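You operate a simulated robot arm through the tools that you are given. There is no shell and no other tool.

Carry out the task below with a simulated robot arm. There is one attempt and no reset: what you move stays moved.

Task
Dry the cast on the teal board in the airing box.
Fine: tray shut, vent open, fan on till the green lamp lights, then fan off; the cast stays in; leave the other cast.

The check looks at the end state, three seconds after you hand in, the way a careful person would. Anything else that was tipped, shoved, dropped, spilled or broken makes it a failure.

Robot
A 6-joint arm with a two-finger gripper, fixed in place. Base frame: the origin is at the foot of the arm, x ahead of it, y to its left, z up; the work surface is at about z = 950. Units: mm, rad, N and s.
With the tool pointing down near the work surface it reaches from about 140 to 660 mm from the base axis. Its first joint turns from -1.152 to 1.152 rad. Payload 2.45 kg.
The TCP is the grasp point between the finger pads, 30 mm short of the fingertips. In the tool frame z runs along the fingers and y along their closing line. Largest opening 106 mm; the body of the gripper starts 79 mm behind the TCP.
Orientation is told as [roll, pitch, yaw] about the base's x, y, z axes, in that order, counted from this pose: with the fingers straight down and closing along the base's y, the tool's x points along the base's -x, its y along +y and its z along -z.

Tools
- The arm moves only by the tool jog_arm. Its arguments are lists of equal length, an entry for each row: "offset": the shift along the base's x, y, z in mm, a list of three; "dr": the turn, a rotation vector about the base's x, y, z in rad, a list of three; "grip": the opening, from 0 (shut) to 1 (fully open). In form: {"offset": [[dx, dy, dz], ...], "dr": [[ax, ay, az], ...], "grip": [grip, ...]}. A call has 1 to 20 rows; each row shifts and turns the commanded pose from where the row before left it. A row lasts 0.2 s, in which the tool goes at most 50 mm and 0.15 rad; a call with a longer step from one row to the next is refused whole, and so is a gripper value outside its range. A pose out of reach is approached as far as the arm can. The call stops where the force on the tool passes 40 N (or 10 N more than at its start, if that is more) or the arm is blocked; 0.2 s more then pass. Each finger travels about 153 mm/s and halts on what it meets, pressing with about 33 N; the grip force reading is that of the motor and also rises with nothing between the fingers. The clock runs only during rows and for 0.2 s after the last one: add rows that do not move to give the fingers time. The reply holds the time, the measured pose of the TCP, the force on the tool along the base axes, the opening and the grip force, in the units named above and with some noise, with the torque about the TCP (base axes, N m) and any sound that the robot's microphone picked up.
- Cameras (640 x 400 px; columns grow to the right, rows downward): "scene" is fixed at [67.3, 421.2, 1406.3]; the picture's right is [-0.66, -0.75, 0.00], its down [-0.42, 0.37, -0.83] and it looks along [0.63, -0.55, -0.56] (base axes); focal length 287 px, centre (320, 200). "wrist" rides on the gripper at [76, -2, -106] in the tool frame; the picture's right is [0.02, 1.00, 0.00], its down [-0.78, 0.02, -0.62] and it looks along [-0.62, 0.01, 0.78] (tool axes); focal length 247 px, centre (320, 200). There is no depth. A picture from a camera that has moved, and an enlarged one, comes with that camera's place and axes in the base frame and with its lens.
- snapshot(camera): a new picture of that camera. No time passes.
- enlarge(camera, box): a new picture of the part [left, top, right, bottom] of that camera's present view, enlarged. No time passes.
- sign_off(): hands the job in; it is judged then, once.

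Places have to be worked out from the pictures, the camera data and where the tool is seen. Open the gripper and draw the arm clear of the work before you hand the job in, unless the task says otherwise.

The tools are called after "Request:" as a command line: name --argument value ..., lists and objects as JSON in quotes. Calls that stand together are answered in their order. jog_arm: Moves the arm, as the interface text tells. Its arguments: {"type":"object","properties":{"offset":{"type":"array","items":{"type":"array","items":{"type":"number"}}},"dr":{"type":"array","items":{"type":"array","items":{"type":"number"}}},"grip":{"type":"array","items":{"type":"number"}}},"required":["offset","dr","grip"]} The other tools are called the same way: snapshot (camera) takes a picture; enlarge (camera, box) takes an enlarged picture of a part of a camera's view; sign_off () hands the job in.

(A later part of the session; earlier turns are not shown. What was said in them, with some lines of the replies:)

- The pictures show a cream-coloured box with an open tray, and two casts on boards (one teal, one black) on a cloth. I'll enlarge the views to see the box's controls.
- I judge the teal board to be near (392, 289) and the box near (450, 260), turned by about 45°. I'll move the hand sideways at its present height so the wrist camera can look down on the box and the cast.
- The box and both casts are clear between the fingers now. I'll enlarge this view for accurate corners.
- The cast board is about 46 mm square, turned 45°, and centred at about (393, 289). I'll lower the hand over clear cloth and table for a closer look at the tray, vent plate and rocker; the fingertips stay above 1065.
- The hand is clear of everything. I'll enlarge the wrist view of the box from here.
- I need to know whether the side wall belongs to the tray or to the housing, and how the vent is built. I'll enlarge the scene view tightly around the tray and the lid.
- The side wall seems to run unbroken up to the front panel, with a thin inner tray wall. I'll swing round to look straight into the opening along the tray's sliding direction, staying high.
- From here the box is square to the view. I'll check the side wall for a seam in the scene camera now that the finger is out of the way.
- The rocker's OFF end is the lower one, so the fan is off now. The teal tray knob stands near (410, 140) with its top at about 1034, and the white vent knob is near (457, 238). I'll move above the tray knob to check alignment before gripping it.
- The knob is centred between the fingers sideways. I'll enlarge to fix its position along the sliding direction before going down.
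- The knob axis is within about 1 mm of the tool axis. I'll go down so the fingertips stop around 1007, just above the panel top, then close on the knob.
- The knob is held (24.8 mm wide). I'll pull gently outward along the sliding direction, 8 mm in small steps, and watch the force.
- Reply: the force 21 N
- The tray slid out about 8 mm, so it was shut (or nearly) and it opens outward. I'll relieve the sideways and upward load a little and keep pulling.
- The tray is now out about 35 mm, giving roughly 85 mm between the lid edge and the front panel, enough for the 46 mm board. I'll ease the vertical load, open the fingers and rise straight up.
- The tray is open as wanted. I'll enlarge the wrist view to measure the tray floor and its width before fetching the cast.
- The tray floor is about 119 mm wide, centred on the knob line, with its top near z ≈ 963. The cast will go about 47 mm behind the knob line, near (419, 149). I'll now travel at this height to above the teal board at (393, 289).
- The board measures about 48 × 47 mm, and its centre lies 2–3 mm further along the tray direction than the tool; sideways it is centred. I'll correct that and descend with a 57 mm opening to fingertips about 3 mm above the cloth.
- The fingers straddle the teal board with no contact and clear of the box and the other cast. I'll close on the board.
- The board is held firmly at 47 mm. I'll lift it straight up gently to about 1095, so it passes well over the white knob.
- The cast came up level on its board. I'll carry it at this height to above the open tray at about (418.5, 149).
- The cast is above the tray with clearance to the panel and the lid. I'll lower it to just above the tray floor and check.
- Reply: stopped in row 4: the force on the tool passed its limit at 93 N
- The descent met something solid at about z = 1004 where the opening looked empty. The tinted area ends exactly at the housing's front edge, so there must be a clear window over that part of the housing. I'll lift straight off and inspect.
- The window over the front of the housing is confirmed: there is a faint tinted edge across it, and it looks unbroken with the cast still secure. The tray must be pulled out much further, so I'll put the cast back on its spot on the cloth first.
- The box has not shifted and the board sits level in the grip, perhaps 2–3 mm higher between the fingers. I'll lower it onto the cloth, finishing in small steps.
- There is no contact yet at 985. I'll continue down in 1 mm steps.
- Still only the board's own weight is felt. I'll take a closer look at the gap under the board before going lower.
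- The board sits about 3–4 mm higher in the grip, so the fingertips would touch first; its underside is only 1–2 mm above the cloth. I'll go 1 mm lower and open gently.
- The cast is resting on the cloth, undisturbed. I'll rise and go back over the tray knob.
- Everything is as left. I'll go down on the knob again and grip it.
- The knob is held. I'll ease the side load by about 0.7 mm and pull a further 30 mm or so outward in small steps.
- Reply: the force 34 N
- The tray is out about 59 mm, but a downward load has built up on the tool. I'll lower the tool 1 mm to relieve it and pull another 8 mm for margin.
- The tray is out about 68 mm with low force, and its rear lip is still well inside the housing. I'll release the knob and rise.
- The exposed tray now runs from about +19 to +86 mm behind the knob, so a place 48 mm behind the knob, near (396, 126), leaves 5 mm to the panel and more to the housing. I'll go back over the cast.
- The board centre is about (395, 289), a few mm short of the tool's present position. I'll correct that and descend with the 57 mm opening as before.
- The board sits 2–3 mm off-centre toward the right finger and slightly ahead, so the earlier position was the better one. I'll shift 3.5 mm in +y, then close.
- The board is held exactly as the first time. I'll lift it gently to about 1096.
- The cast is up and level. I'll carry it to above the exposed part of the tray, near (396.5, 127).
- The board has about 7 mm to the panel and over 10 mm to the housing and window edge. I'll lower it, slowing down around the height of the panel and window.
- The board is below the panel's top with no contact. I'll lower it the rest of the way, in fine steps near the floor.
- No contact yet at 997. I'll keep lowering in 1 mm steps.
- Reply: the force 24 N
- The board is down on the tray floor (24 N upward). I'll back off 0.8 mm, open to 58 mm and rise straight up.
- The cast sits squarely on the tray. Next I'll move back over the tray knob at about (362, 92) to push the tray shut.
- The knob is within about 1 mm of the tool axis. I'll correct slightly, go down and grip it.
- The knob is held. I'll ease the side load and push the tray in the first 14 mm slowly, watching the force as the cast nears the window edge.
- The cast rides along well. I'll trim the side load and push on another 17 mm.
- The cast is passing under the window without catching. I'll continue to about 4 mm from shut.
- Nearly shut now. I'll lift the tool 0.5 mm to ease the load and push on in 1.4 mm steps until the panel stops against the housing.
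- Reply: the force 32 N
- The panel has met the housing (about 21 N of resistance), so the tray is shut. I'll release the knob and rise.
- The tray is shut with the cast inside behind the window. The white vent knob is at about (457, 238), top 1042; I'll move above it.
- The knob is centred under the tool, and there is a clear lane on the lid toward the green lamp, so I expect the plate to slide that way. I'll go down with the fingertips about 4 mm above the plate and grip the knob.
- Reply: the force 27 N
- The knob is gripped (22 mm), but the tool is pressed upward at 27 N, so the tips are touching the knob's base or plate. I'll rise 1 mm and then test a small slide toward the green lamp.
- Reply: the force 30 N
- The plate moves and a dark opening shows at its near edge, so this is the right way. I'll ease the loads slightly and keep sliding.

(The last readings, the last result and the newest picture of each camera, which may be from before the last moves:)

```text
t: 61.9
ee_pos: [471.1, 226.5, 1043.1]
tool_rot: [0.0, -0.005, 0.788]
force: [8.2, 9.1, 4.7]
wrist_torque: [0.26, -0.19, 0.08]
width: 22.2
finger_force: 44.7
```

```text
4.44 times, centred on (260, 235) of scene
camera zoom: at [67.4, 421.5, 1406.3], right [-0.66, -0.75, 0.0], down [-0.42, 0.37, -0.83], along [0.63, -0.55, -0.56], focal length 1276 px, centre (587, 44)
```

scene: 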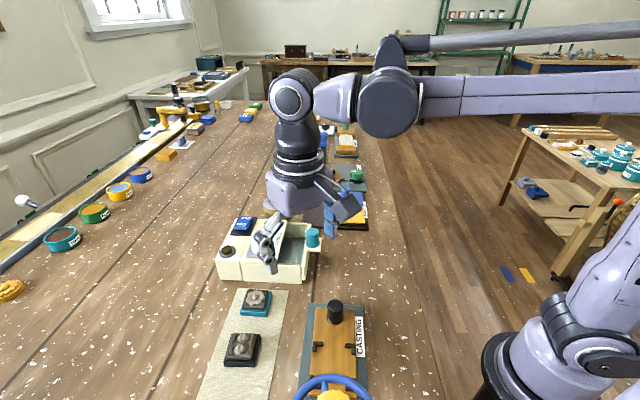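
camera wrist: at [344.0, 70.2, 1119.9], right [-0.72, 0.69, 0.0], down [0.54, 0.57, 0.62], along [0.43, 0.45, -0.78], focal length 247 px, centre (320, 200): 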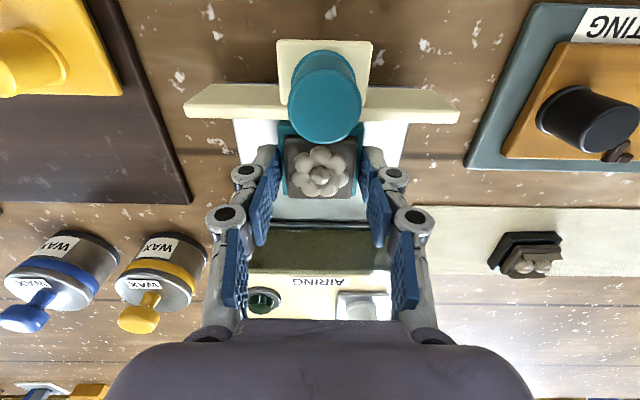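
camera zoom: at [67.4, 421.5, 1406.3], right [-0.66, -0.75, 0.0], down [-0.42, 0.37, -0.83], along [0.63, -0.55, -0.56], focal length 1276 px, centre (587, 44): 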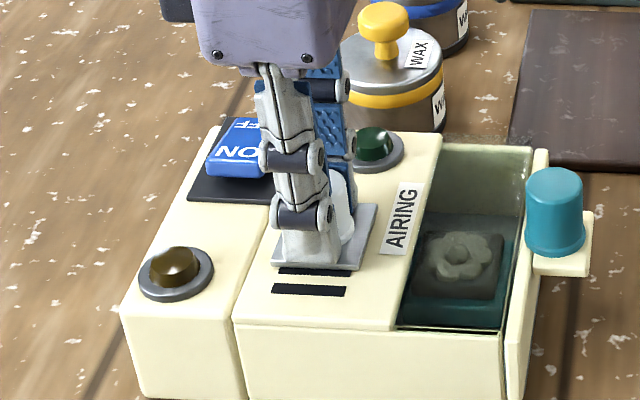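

The louvre slots are coming clear. I'll continue sliding, keeping an eye on the lamp clearance.

Request:
jog_arm --offset '[[0.3, 0.3, 0.1], [2, -2, 0], [2, -2, 0], [2, -2, 0], [2, -2, 0], [2, -2, 0]]' --dr '[[0, 0, 0], [0, 0, 0], [0, 0, 0], [0, 0, 0], [0, 0, 0], [0, 0, 0]]' --grip '[0.15, 0.15, 0.15, 0.15, 0.15, 0.15]'

Request:
enlarge --camera "scene" --box '[200, 190, 320, 280]'

Request:
snapshot --camera "wrist"

```text
t: 63.3
ee_pos: [480.9, 216.3, 1042.1]
tool_rot: [0.0, -0.001, 0.786]
force: [6.4, 7.7, -13.9]
wrist_torque: [0.0, -0.03, 0.06]
width: 22.2
finger_force: 44.7
```

```text
4.44 times, centred on (260, 235) of scene
camera zoom: at [67.7, 421.6, 1406.2], right [-0.66, -0.75, 0.0], down [-0.42, 0.37, -0.83], along [0.63, -0.55, -0.56], focal length 1276 px, centre (587, 44)
```

zoom: 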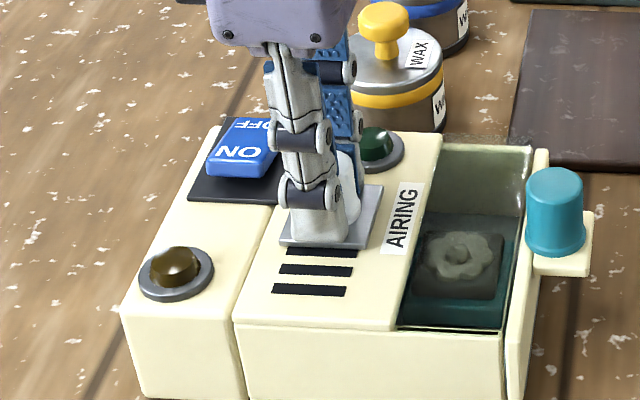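

```text
taken
camera wrist: at [429.3, 160.8, 1150.5], right [-0.72, 0.69, 0.0], down [0.54, 0.57, 0.62], along [0.43, 0.45, -0.78], focal length 247 px, centre (320, 200)
```

wrist: 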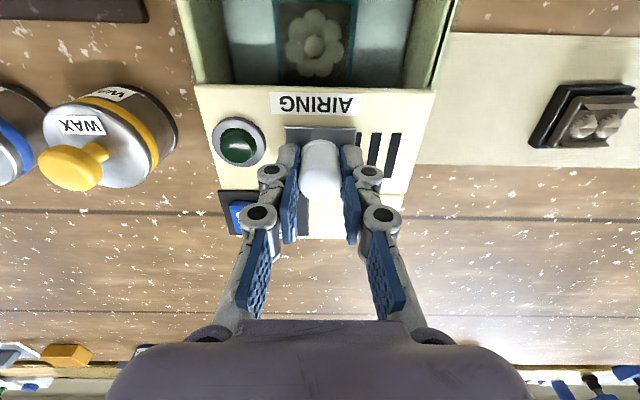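

Three slots are clear after about 32 mm. I'll continue in finer steps until the plate meets its stop.

Request:
jog_arm --offset '[[0.3, 0.3, -0.4], [1, -1, 0], [1, -1, 0], [1, -1, 0], [1, -1, 0]]' --dr '[[0, 0, 0], [0, 0, 0], [0, 0, 0], [0, 0, 0], [0, 0, 0]]' --grip '[0.15, 0.15, 0.15, 0.15, 0.15]'

Request:
enlarge --camera "scene" --box '[200, 190, 320, 280]'

Request:
enlarge --camera "wrist" --box '[180, 70, 460, 250]'

```text
t: 64.5
ee_pos: [486.2, 212.7, 1041.9]
tool_rot: [-0.001, -0.001, 0.786]
force: [1.9, 3.9, 5.2]
wrist_torque: [0.04, -0.04, 0.0]
width: 22.2
finger_force: 45.2
```

```text
4.44 times, centred on (260, 235) of scene
camera zoom: at [67.2, 421.3, 1406.3], right [-0.66, -0.75, 0.0], down [-0.42, 0.37, -0.83], along [0.63, -0.55, -0.56], focal length 1276 px, centre (587, 44)
```

zoom: 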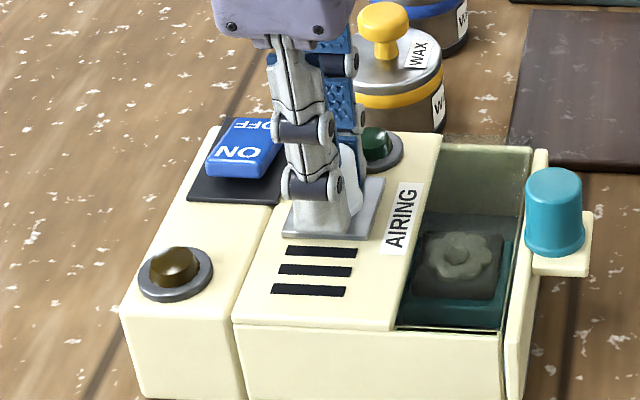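

```text
2.22 times, centred on (320, 160) of wrist
camera zoom: at [433.5, 156.7, 1150.6], right [-0.72, 0.69, 0.0], down [0.54, 0.57, 0.62], along [0.43, 0.45, -0.78], focal length 549 px, centre (320, 289)
```

zoom: 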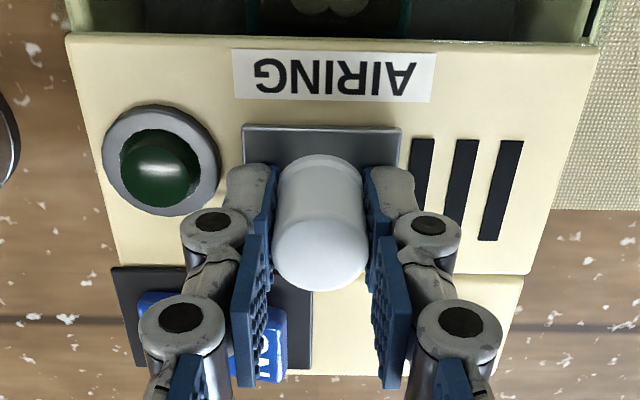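

All three slots are uncovered and there is little resistance. I'll push a few mm more to find the end stop so the vent is fully open.

Request:
jog_arm --offset '[[0.7, -0.7, 0], [0.7, -0.7, 0], [0.7, -0.7, 0], [0.7, -0.7, 0]]' --dr '[[0, 0, 0], [0, 0, 0], [0, 0, 0], [0, 0, 0]]' --grip '[0.15, 0.15, 0.15, 0.15]'

Request:
enlarge --camera "wrist" --box '[180, 70, 460, 250]'

```text
t: 65.5
ee_pos: [487.2, 212.3, 1044.1]
tool_rot: [0.006, -0.002, 0.789]
force: [-13.7, 9.9, 4.0]
wrist_torque: [0.24, 0.07, -0.06]
width: 22.2
finger_force: 45.3
```

```text
2.22 times, centred on (320, 160) of wrist
camera zoom: at [434.9, 155.3, 1150.6], right [-0.72, 0.69, 0.0], down [0.54, 0.57, 0.62], along [0.43, 0.45, -0.78], focal length 549 px, centre (320, 289)
```

zoom: 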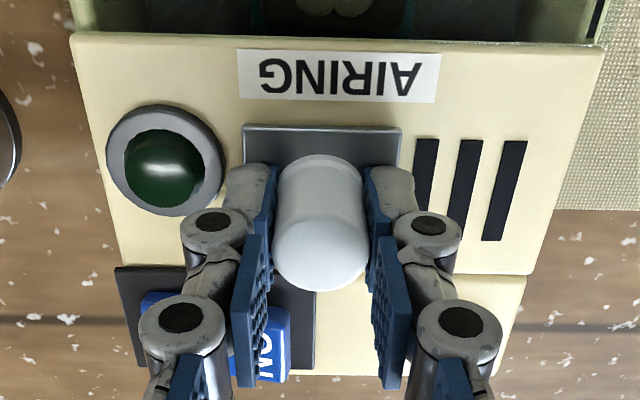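

The plate is at its stop (17 N of resistance) with the vent fully open. I'll open the fingers only slightly, to stay off the lamp, and rise straight up.

Request:
jog_arm --offset '[[0, 0, 0], [0, 0, 0], [0, 0, 10], [0, 0, 25], [0, 0, 35], [0, 0, 0]]' --dr '[[0, 0, 0], [0, 0, 0], [0, 0, 0], [0, 0, 0], [0, 0, 0], [0, 0, 0]]' --grip '[0.3, 0.32, 0.32, 0.32, 0.32, 0.32]'

Request:
enlarge --camera "scene" --box '[200, 190, 340, 290]'

Request:
snapshot --camera "wrist"

```text
t: 66.9
ee_pos: [488.6, 210.3, 1111.7]
tool_rot: [0.001, -0.001, 0.787]
force: [0.6, 0.9, -0.1]
wrist_torque: [0.01, 0.01, 0.02]
width: 34.1
finger_force: 0.0
```

```text
4.00 times, centred on (270, 240) of scene
camera zoom: at [67.3, 421.2, 1406.3], right [-0.66, -0.75, 0.0], down [-0.42, 0.37, -0.83], along [0.63, -0.55, -0.56], focal length 1148 px, centre (520, 40)
```

zoom: 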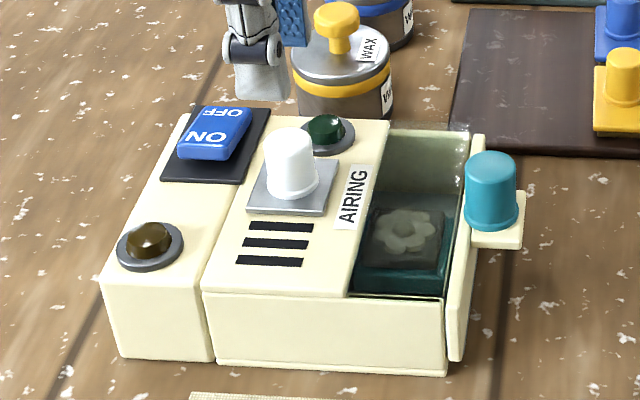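

```text
taken
camera wrist: at [436.6, 154.0, 1220.4], right [-0.72, 0.69, 0.0], down [0.54, 0.57, 0.62], along [0.43, 0.45, -0.78], focal length 247 px, centre (320, 200)
```

wrist: 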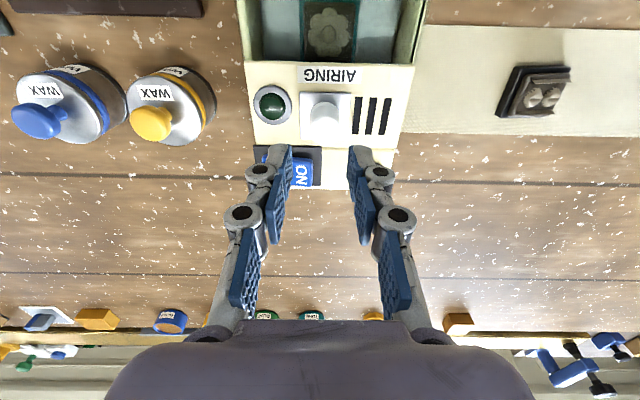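

The vent is open with all louvres clear, and the cast and tray are unchanged. Next is the fan rocker: I'll close the fingers and move above its raised ON end, near (534, 233).

Request:
jog_arm --offset '[[15.3, 7.7, 0], [15.3, 7.7, 0], [15.3, 7.7, 0], [0, 0, 0]]' --dr '[[0, 0, 0], [0, 0, 0], [0, 0, 0], [0, 0, 0]]' --grip '[0.2, 0.0, 0.0, 0.0]'

Request:
snapshot --camera "wrist"

Request:
enlarge --camera "wrist" --box '[230, 60, 410, 190]'

Request:
enlarge --camera "scene" --box '[220, 200, 280, 260]'

```text
t: 67.9
ee_pos: [533.1, 233.5, 1112.6]
tool_rot: [0.0, -0.001, 0.787]
force: [0.6, 0.8, 0.4]
wrist_torque: [0.01, -0.02, 0.0]
width: 0.0
finger_force: 28.2
```

```text
taken
camera wrist: at [481.5, 177.4, 1219.8], right [-0.72, 0.69, 0.0], down [0.54, 0.57, 0.62], along [0.43, 0.45, -0.78], focal length 247 px, centre (320, 200)
```

wrist: 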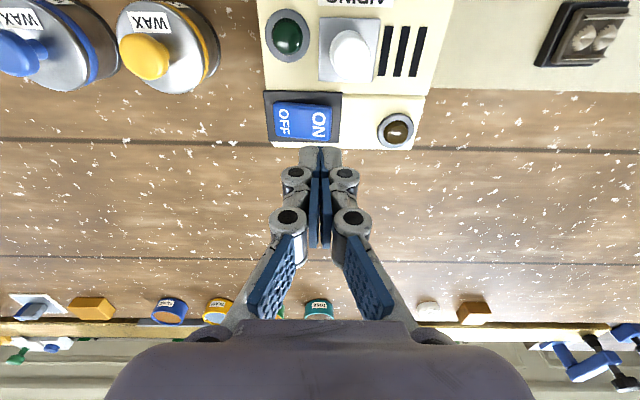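

```text
3.08 times, centred on (320, 125) of wrist
camera zoom: at [481.5, 177.4, 1219.8], right [-0.72, 0.69, 0.0], down [0.54, 0.57, 0.62], along [0.43, 0.45, -0.78], focal length 760 px, centre (320, 431)
```

zoom: 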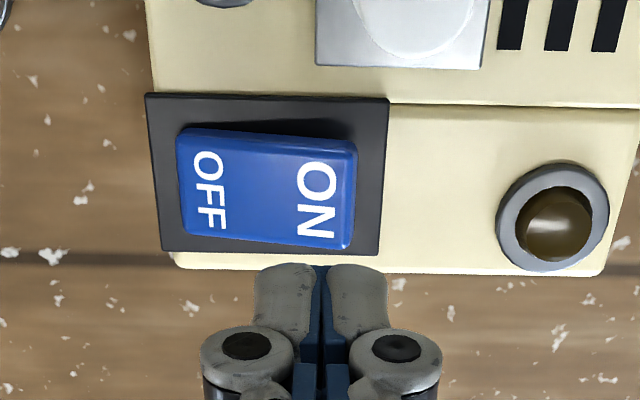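

```text
6.67 times, centred on (250, 230) of scene
camera zoom: at [67.3, 421.2, 1406.3], right [-0.66, -0.75, 0.0], down [-0.42, 0.37, -0.83], along [0.63, -0.55, -0.56], focal length 1914 px, centre (787, 0)
```

zoom: 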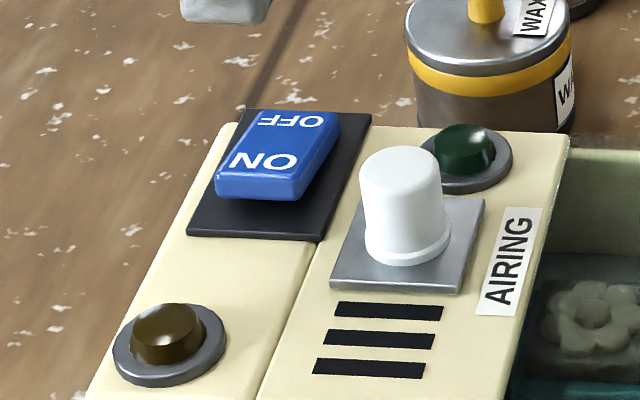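

The tool is centred over the ON half of the rocker, about 15 mm from its pivot. I'll go down quickly to 10 mm above it, then press in small steps and listen for a click.

Request:
jog_arm --offset '[[0, 0, -20], [0, 0, -20], [0, 0, -6], [0, 0, -3], [0, 0, -3], [0, 0, 0]]' --dr '[[0, 0, 0], [0, 0, 0], [0, 0, 0], [0, 0, 0], [0, 0, 0], [0, 0, 0]]' --grip '[0, 0, 0, 0, 0, 0]'

Request:
enlarge --camera "scene" --box '[210, 190, 290, 260]'

```text
t: 69.3
ee_pos: [533.9, 233.8, 1060.5]
tool_rot: [0.0, -0.001, 0.788]
force: [0.0, 0.4, -0.5]
wrist_torque: [-0.01, 0.0, 0.02]
width: 0.0
finger_force: 28.8
```

```text
5.71 times, centred on (250, 225) of scene
camera zoom: at [67.3, 421.2, 1406.3], right [-0.66, -0.75, 0.0], down [-0.42, 0.37, -0.83], along [0.63, -0.55, -0.56], focal length 1640 px, centre (720, 57)
```

zoom: 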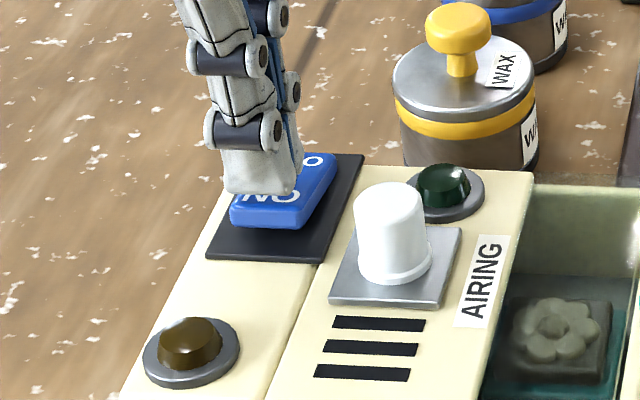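

The fingertips are just above the ON end. I'll press down in 2 mm steps.

Request:
jog_arm --offset '[[0, 0, -2], [0, 0, -2], [0, 0, -2], [0, 0, -2]]' --dr '[[0, 0, 0], [0, 0, 0], [0, 0, 0], [0, 0, 0]]' --grip '[0, 0, 0, 0]'

Request:
enlarge --camera "scene" --box '[210, 190, 290, 260]'

```text
t: 70.3
ee_pos: [534.0, 232.9, 1052.5]
tool_rot: [0.0, -0.002, 0.786]
force: [-0.3, 0.8, -0.5]
wrist_torque: [0.02, 0.04, 0.0]
width: 0.0
finger_force: 28.3
```

```text
5.71 times, centred on (250, 225) of scene
camera zoom: at [67.2, 421.2, 1406.3], right [-0.66, -0.75, 0.0], down [-0.42, 0.37, -0.83], along [0.63, -0.55, -0.56], focal length 1640 px, centre (720, 57)
```

zoom: 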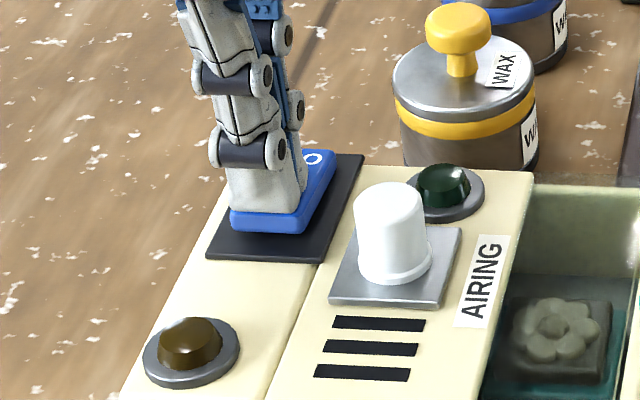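

The tips seem to be at the rocker surface with almost no force. I'll press further in 1.5 mm steps.

Request:
jog_arm --offset '[[0, 0, -1.5], [0, 0, -1.5], [0, 0, -1.5], [0, 0, -1.5]]' --dr '[[0, 0, 0], [0, 0, 0], [0, 0, 0], [0, 0, 0]]' --grip '[0, 0, 0, 0]'

Request:
enlarge --camera "scene" --box '[210, 190, 290, 260]'

```text
t: 71.3
ee_pos: [533.5, 233.2, 1048.8]
tool_rot: [0.0, -0.004, 0.787]
force: [4.4, 3.1, 38.1]
wrist_torque: [-0.19, -0.27, 0.03]
width: 0.0
finger_force: 28.6
```

```text
5.71 times, centred on (250, 225) of scene
camera zoom: at [66.7, 421.1, 1406.4], right [-0.66, -0.75, 0.0], down [-0.42, 0.37, -0.83], along [0.63, -0.55, -0.56], focal length 1640 px, centre (720, 57)
```

zoom: 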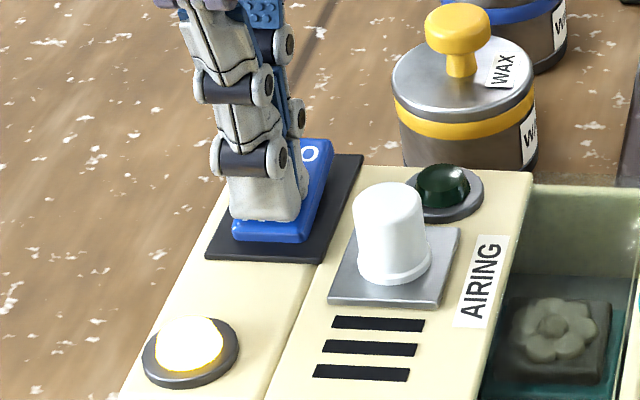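

The amber lamp has lit: the fan is on. I'll lift off, move above the OFF end so I'm ready, and watch for the green lamp.

Request:
jog_arm --offset '[[0, 0, 10], [0, 0, 15], [11, -11, 0], [11, -11, 0]]' --dr '[[0, 0, 0], [0, 0, 0], [0, 0, 0], [0, 0, 0]]' --grip '[0, 0, 0, 0]'

Request:
enlarge --camera "scene" --box '[200, 190, 340, 290]'

Request:
snapshot --camera "wrist"

```text
t: 72.3
ee_pos: [557.4, 212.6, 1071.2]
tool_rot: [-0.001, -0.002, 0.788]
force: [-0.2, 0.7, -0.3]
wrist_torque: [-0.04, -0.01, -0.02]
width: 0.1
finger_force: 28.3
```

```text
4.00 times, centred on (270, 240) of scene
camera zoom: at [67.2, 421.2, 1406.3], right [-0.66, -0.75, 0.0], down [-0.42, 0.37, -0.83], along [0.63, -0.55, -0.56], focal length 1148 px, centre (520, 40)
```

zoom: 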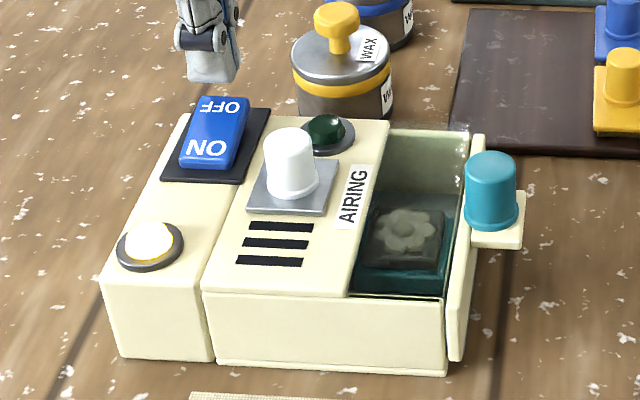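

```text
taken
camera wrist: at [504.4, 156.0, 1179.5], right [-0.72, 0.69, 0.0], down [0.54, 0.57, 0.62], along [0.43, 0.45, -0.78], focal length 247 px, centre (320, 200)
```

wrist: 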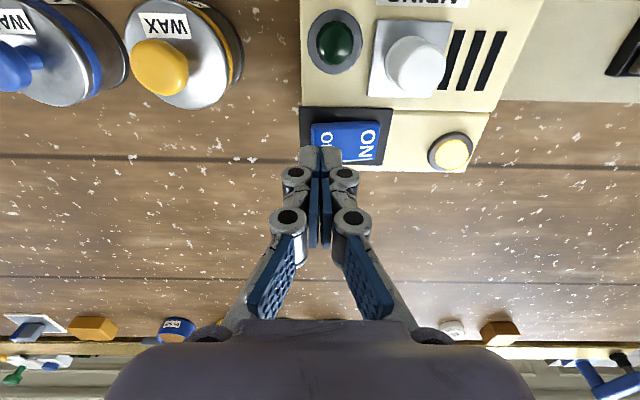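

The rocker is flipped with ON down, amber lit, green still dark. I'll check my alignment over the OFF end while waiting.

Request:
enlarge --camera "wrist" --box '[250, 80, 410, 200]'

Request:
jog_arm --offset '[[0, 0, 0], [0, 0, 0], [0, 0, 0], [0, 0, 0], [0, 0, 0]]' --dr '[[0, 0, 0], [0, 0, 0], [0, 0, 0], [0, 0, 0], [0, 0, 0]]' --grip '[0, 0, 0, 0, 0]'

Request:
enlarge --camera "scene" --box '[200, 190, 340, 290]'

```text
3.33 times, centred on (330, 140) of wrist
camera zoom: at [504.4, 156.0, 1179.5], right [-0.72, 0.69, 0.0], down [0.54, 0.57, 0.62], along [0.43, 0.45, -0.78], focal length 823 px, centre (287, 400)
```

zoom: 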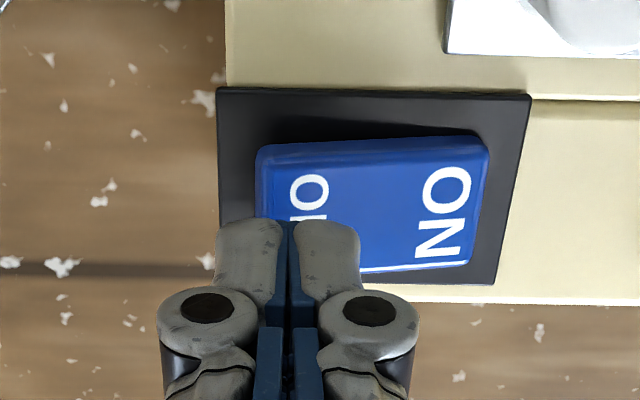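

```text
t: 73.5
ee_pos: [556.8, 212.9, 1073.0]
tool_rot: [0.002, -0.003, 0.787]
force: [-0.4, 0.1, 0.2]
wrist_torque: [0.03, -0.01, 0.02]
width: 0.3
finger_force: 28.6
```

```text
4.00 times, centred on (270, 240) of scene
camera zoom: at [67.3, 421.2, 1406.3], right [-0.66, -0.75, 0.0], down [-0.42, 0.37, -0.83], along [0.63, -0.55, -0.56], focal length 1148 px, centre (520, 40)
```

zoom: 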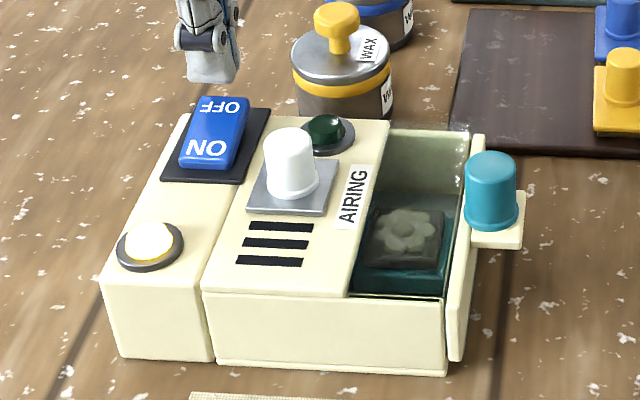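

Green is still dark. I'm about 16 mm from the pivot over the OFF end; I'll nudge 1.5 mm inward and keep waiting, checking every couple of seconds.

Request:
jog_arm --offset '[[-1.1, 1.0, 0], [0, 0, 0], [0, 0, 0], [0, 0, 0], [0, 0, 0], [0, 0, 0], [0, 0, 0], [0, 0, 0], [0, 0, 0], [0, 0, 0]]' --dr '[[0, 0, 0], [0, 0, 0], [0, 0, 0], [0, 0, 0], [0, 0, 0], [0, 0, 0], [0, 0, 0], [0, 0, 0], [0, 0, 0], [0, 0, 0]]' --grip '[0, 0, 0, 0, 0, 0, 0, 0, 0, 0]'

Request:
enlarge --camera "scene" --box '[200, 190, 340, 290]'

```text
t: 75.7
ee_pos: [554.3, 212.8, 1071.9]
tool_rot: [0.0, -0.001, 0.786]
force: [0.1, 0.4, -0.7]
wrist_torque: [-0.02, -0.03, -0.04]
width: 0.0
finger_force: 28.9
```

```text
4.00 times, centred on (270, 240) of scene
camera zoom: at [67.3, 421.2, 1406.3], right [-0.66, -0.75, 0.0], down [-0.42, 0.37, -0.83], along [0.63, -0.55, -0.56], focal length 1148 px, centre (520, 40)
```

zoom: 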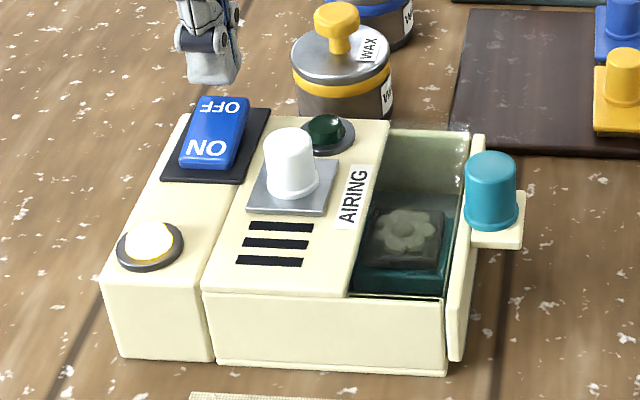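

Amber on, green still dark. I'll wait on in place.

Request:
jog_arm --offset '[[0, 0, 0], [0, 0, 0], [0, 0, 0], [0, 0, 0], [0, 0, 0], [0, 0, 0], [0, 0, 0], [0, 0, 0], [0, 0, 0], [0, 0, 0], [0, 0, 0], [0, 0, 0]]' --dr '[[0, 0, 0], [0, 0, 0], [0, 0, 0], [0, 0, 0], [0, 0, 0], [0, 0, 0], [0, 0, 0], [0, 0, 0], [0, 0, 0], [0, 0, 0], [0, 0, 0], [0, 0, 0]]' --grip '[0, 0, 0, 0, 0, 0, 0, 0, 0, 0, 0, 0]'

Request:
enlarge --camera "scene" --box '[200, 190, 340, 290]'

```text
t: 78.3
ee_pos: [555.1, 212.3, 1073.4]
tool_rot: [0.0, 0.0, 0.786]
force: [0.5, 0.2, 0.2]
wrist_torque: [-0.01, -0.01, 0.02]
width: 0.0
finger_force: 28.4
```

```text
4.00 times, centred on (270, 240) of scene
camera zoom: at [67.3, 421.2, 1406.3], right [-0.66, -0.75, 0.0], down [-0.42, 0.37, -0.83], along [0.63, -0.55, -0.56], focal length 1148 px, centre (520, 40)
```

zoom: 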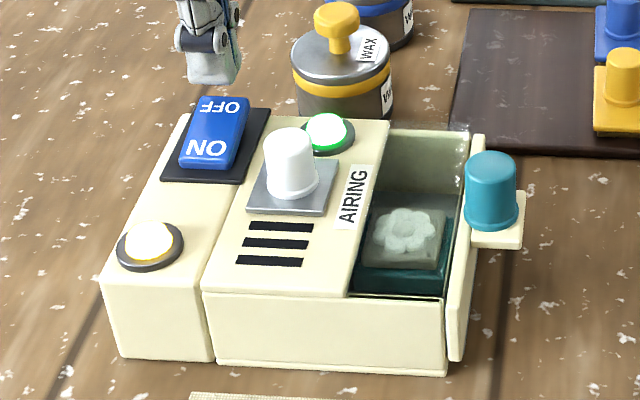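

The green lamp is lit and the cast has turned pale. I'll press the OFF end now: down to just above it, then in small steps.

Request:
jog_arm --offset '[[0, 0, -10], [0, 0, -6], [0, 0, -2], [0, 0, -1.5], [0, 0, -1.5], [0, 0, -1.5]]' --dr '[[0, 0, 0], [0, 0, 0], [0, 0, 0], [0, 0, 0], [0, 0, 0], [0, 0, 0]]' --grip '[0, 0, 0, 0, 0, 0]'

Request:
enlarge --camera "scene" --box '[200, 190, 340, 290]'

```text
t: 79.7
ee_pos: [553.4, 213.9, 1049.4]
tool_rot: [0.002, -0.001, 0.789]
force: [-0.1, 0.0, 0.3]
wrist_torque: [0.06, -0.04, 0.04]
width: 0.1
finger_force: 28.4
```

```text
4.00 times, centred on (270, 240) of scene
camera zoom: at [67.3, 421.2, 1406.3], right [-0.66, -0.75, 0.0], down [-0.42, 0.37, -0.83], along [0.63, -0.55, -0.56], focal length 1148 px, centre (520, 40)
```

zoom: 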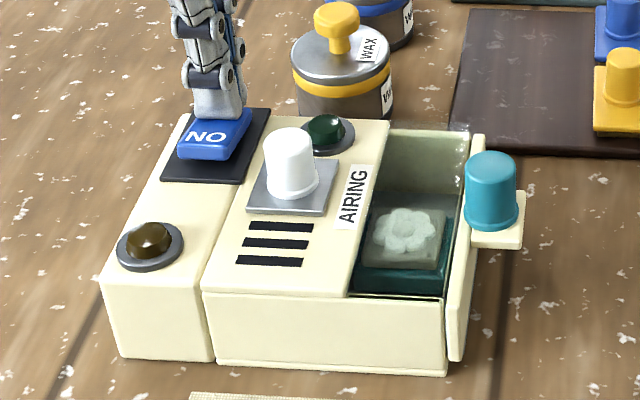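

The amber lamp is out, the rocker has flipped to OFF, and the cast stays pale inside the shut box. I'll rise straight up, open the gripper and draw the arm well clear.

Request:
jog_arm --offset '[[0, 0, 10], [0, 0, 30], [0, 0, 40], [0, 0, 40], [-20, -20, 20], [-35, -30, 10], [-35, -30, 0], [-35, -30, 0], [-35, -30, 0], [-30, -30, 0]]' --dr '[[0, 0, 0], [0, 0, 0], [0, 0, 0], [0, 0, 0], [0, 0, 0], [0, 0, 0], [0, 0, 0], [0, 0, 0], [0, 0, 0], [0, 0, 0]]' --grip '[0, 0, 0, 0.3, 0.6, 1, 1, 1, 1, 1]'

Request:
snapshot --camera "scene"

Request:
enlarge --camera "scene" --box '[200, 200, 340, 290]'

Request:
enlarge --camera "scene" --box '[190, 270, 390, 400]'

```text
t: 81.9
ee_pos: [355.2, 40.4, 1189.8]
tool_rot: [0.002, -0.003, 0.787]
force: [0.1, 0.1, -0.7]
wrist_torque: [0.0, -0.03, 0.04]
width: 106.0
finger_force: 0.0
out of reach, approached as far as the arm can: row 4
```

```text
taken
```

scene: 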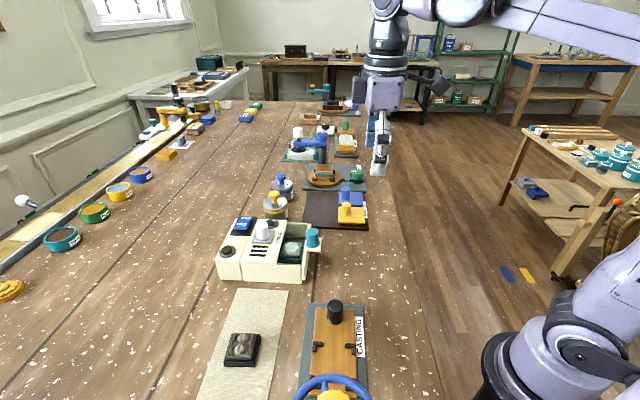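

```text
4.44 times, centred on (270, 245) of scene
camera zoom: at [67.2, 421.2, 1406.3], right [-0.66, -0.75, 0.0], down [-0.42, 0.37, -0.83], along [0.63, -0.55, -0.56], focal length 1276 px, centre (542, 0)
```

zoom: 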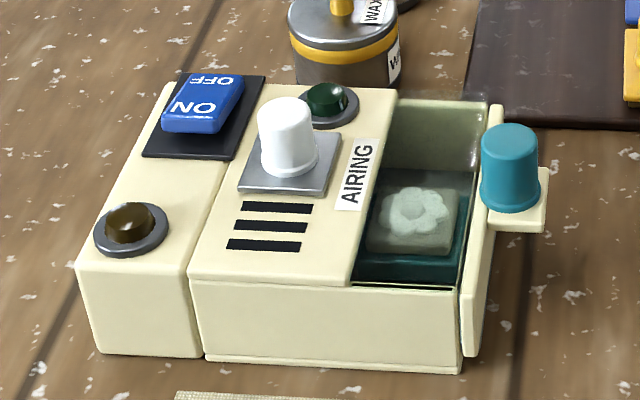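

```text
3.08 times, centred on (290, 335) of scene
camera zoom: at [67.2, 421.2, 1406.3], right [-0.66, -0.75, 0.0], down [-0.42, 0.37, -0.83], along [0.63, -0.55, -0.56], focal length 883 px, centre (412, -215)
```

zoom: 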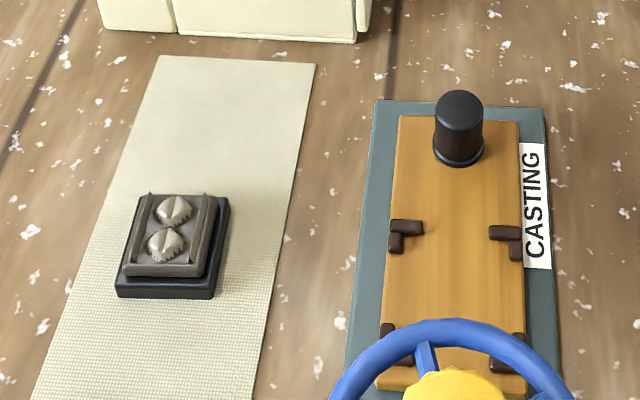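

Everything looks right: fan off, vent open, cast inside, the other cast untouched. One last close look at the tray gap to compare with the starting picture.

Request:
enlarge --camera "scene" --box '[264, 240, 328, 290]'

Request:
snapshot --camera "wrist"

```text
8.00 times, centred on (296, 265) of scene
camera zoom: at [67.2, 421.2, 1406.3], right [-0.66, -0.75, 0.0], down [-0.42, 0.37, -0.83], along [0.63, -0.55, -0.56], focal length 2296 px, centre (512, -320)
```

zoom: 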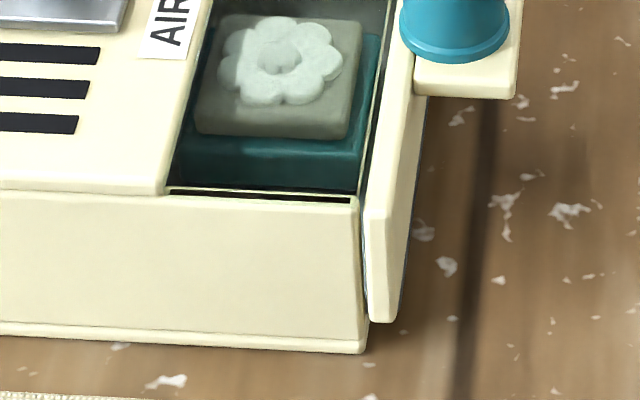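

```text
taken
camera wrist: at [302.9, -15.4, 1298.4], right [-0.72, 0.69, 0.0], down [0.54, 0.57, 0.62], along [0.43, 0.45, -0.78], focal length 247 px, centre (320, 200)
```

wrist: 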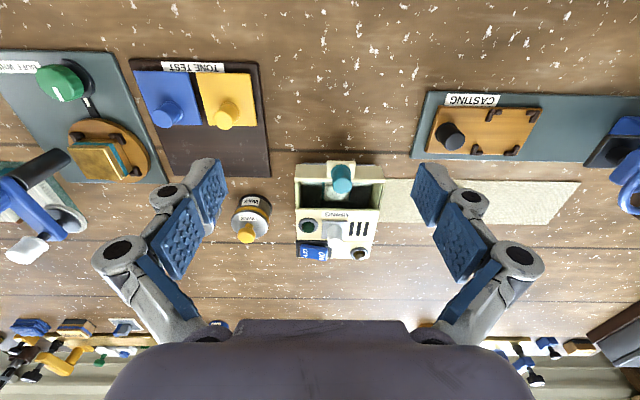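

The panel sits exactly where it did at the start, with the tray shut. The vent is open, the fan is off, the dried cast is inside, nothing else has moved, and the arm is clear with the gripper open, so I'm handing in.

Request:
sign_off

```text
The job is handed in.
```

The cast on the teal board is dried and still in the airing box. I've handed the job in; no result came back.

- **End state:** The tray is shut, the vent is fully open and the fan is off. I ran the fan until the green lamp lit and the cast turned pale. Green went out again when I switched the fan off.
- **Hard contact on the way:** A clear window covers the front of the box, and I took it for an opening. My first attempt to lower the cast pressed the board onto it, with a peak of 93 N. The window, cast and box look undamaged in the pictures.
- **Second try:** I put the cast back on the cloth, pulled the tray out about 68 mm, and set the cast in properly.
- **Other items:** The other cast was not touched, and I saw nothing else moved. The arm is clear with the gripper open.
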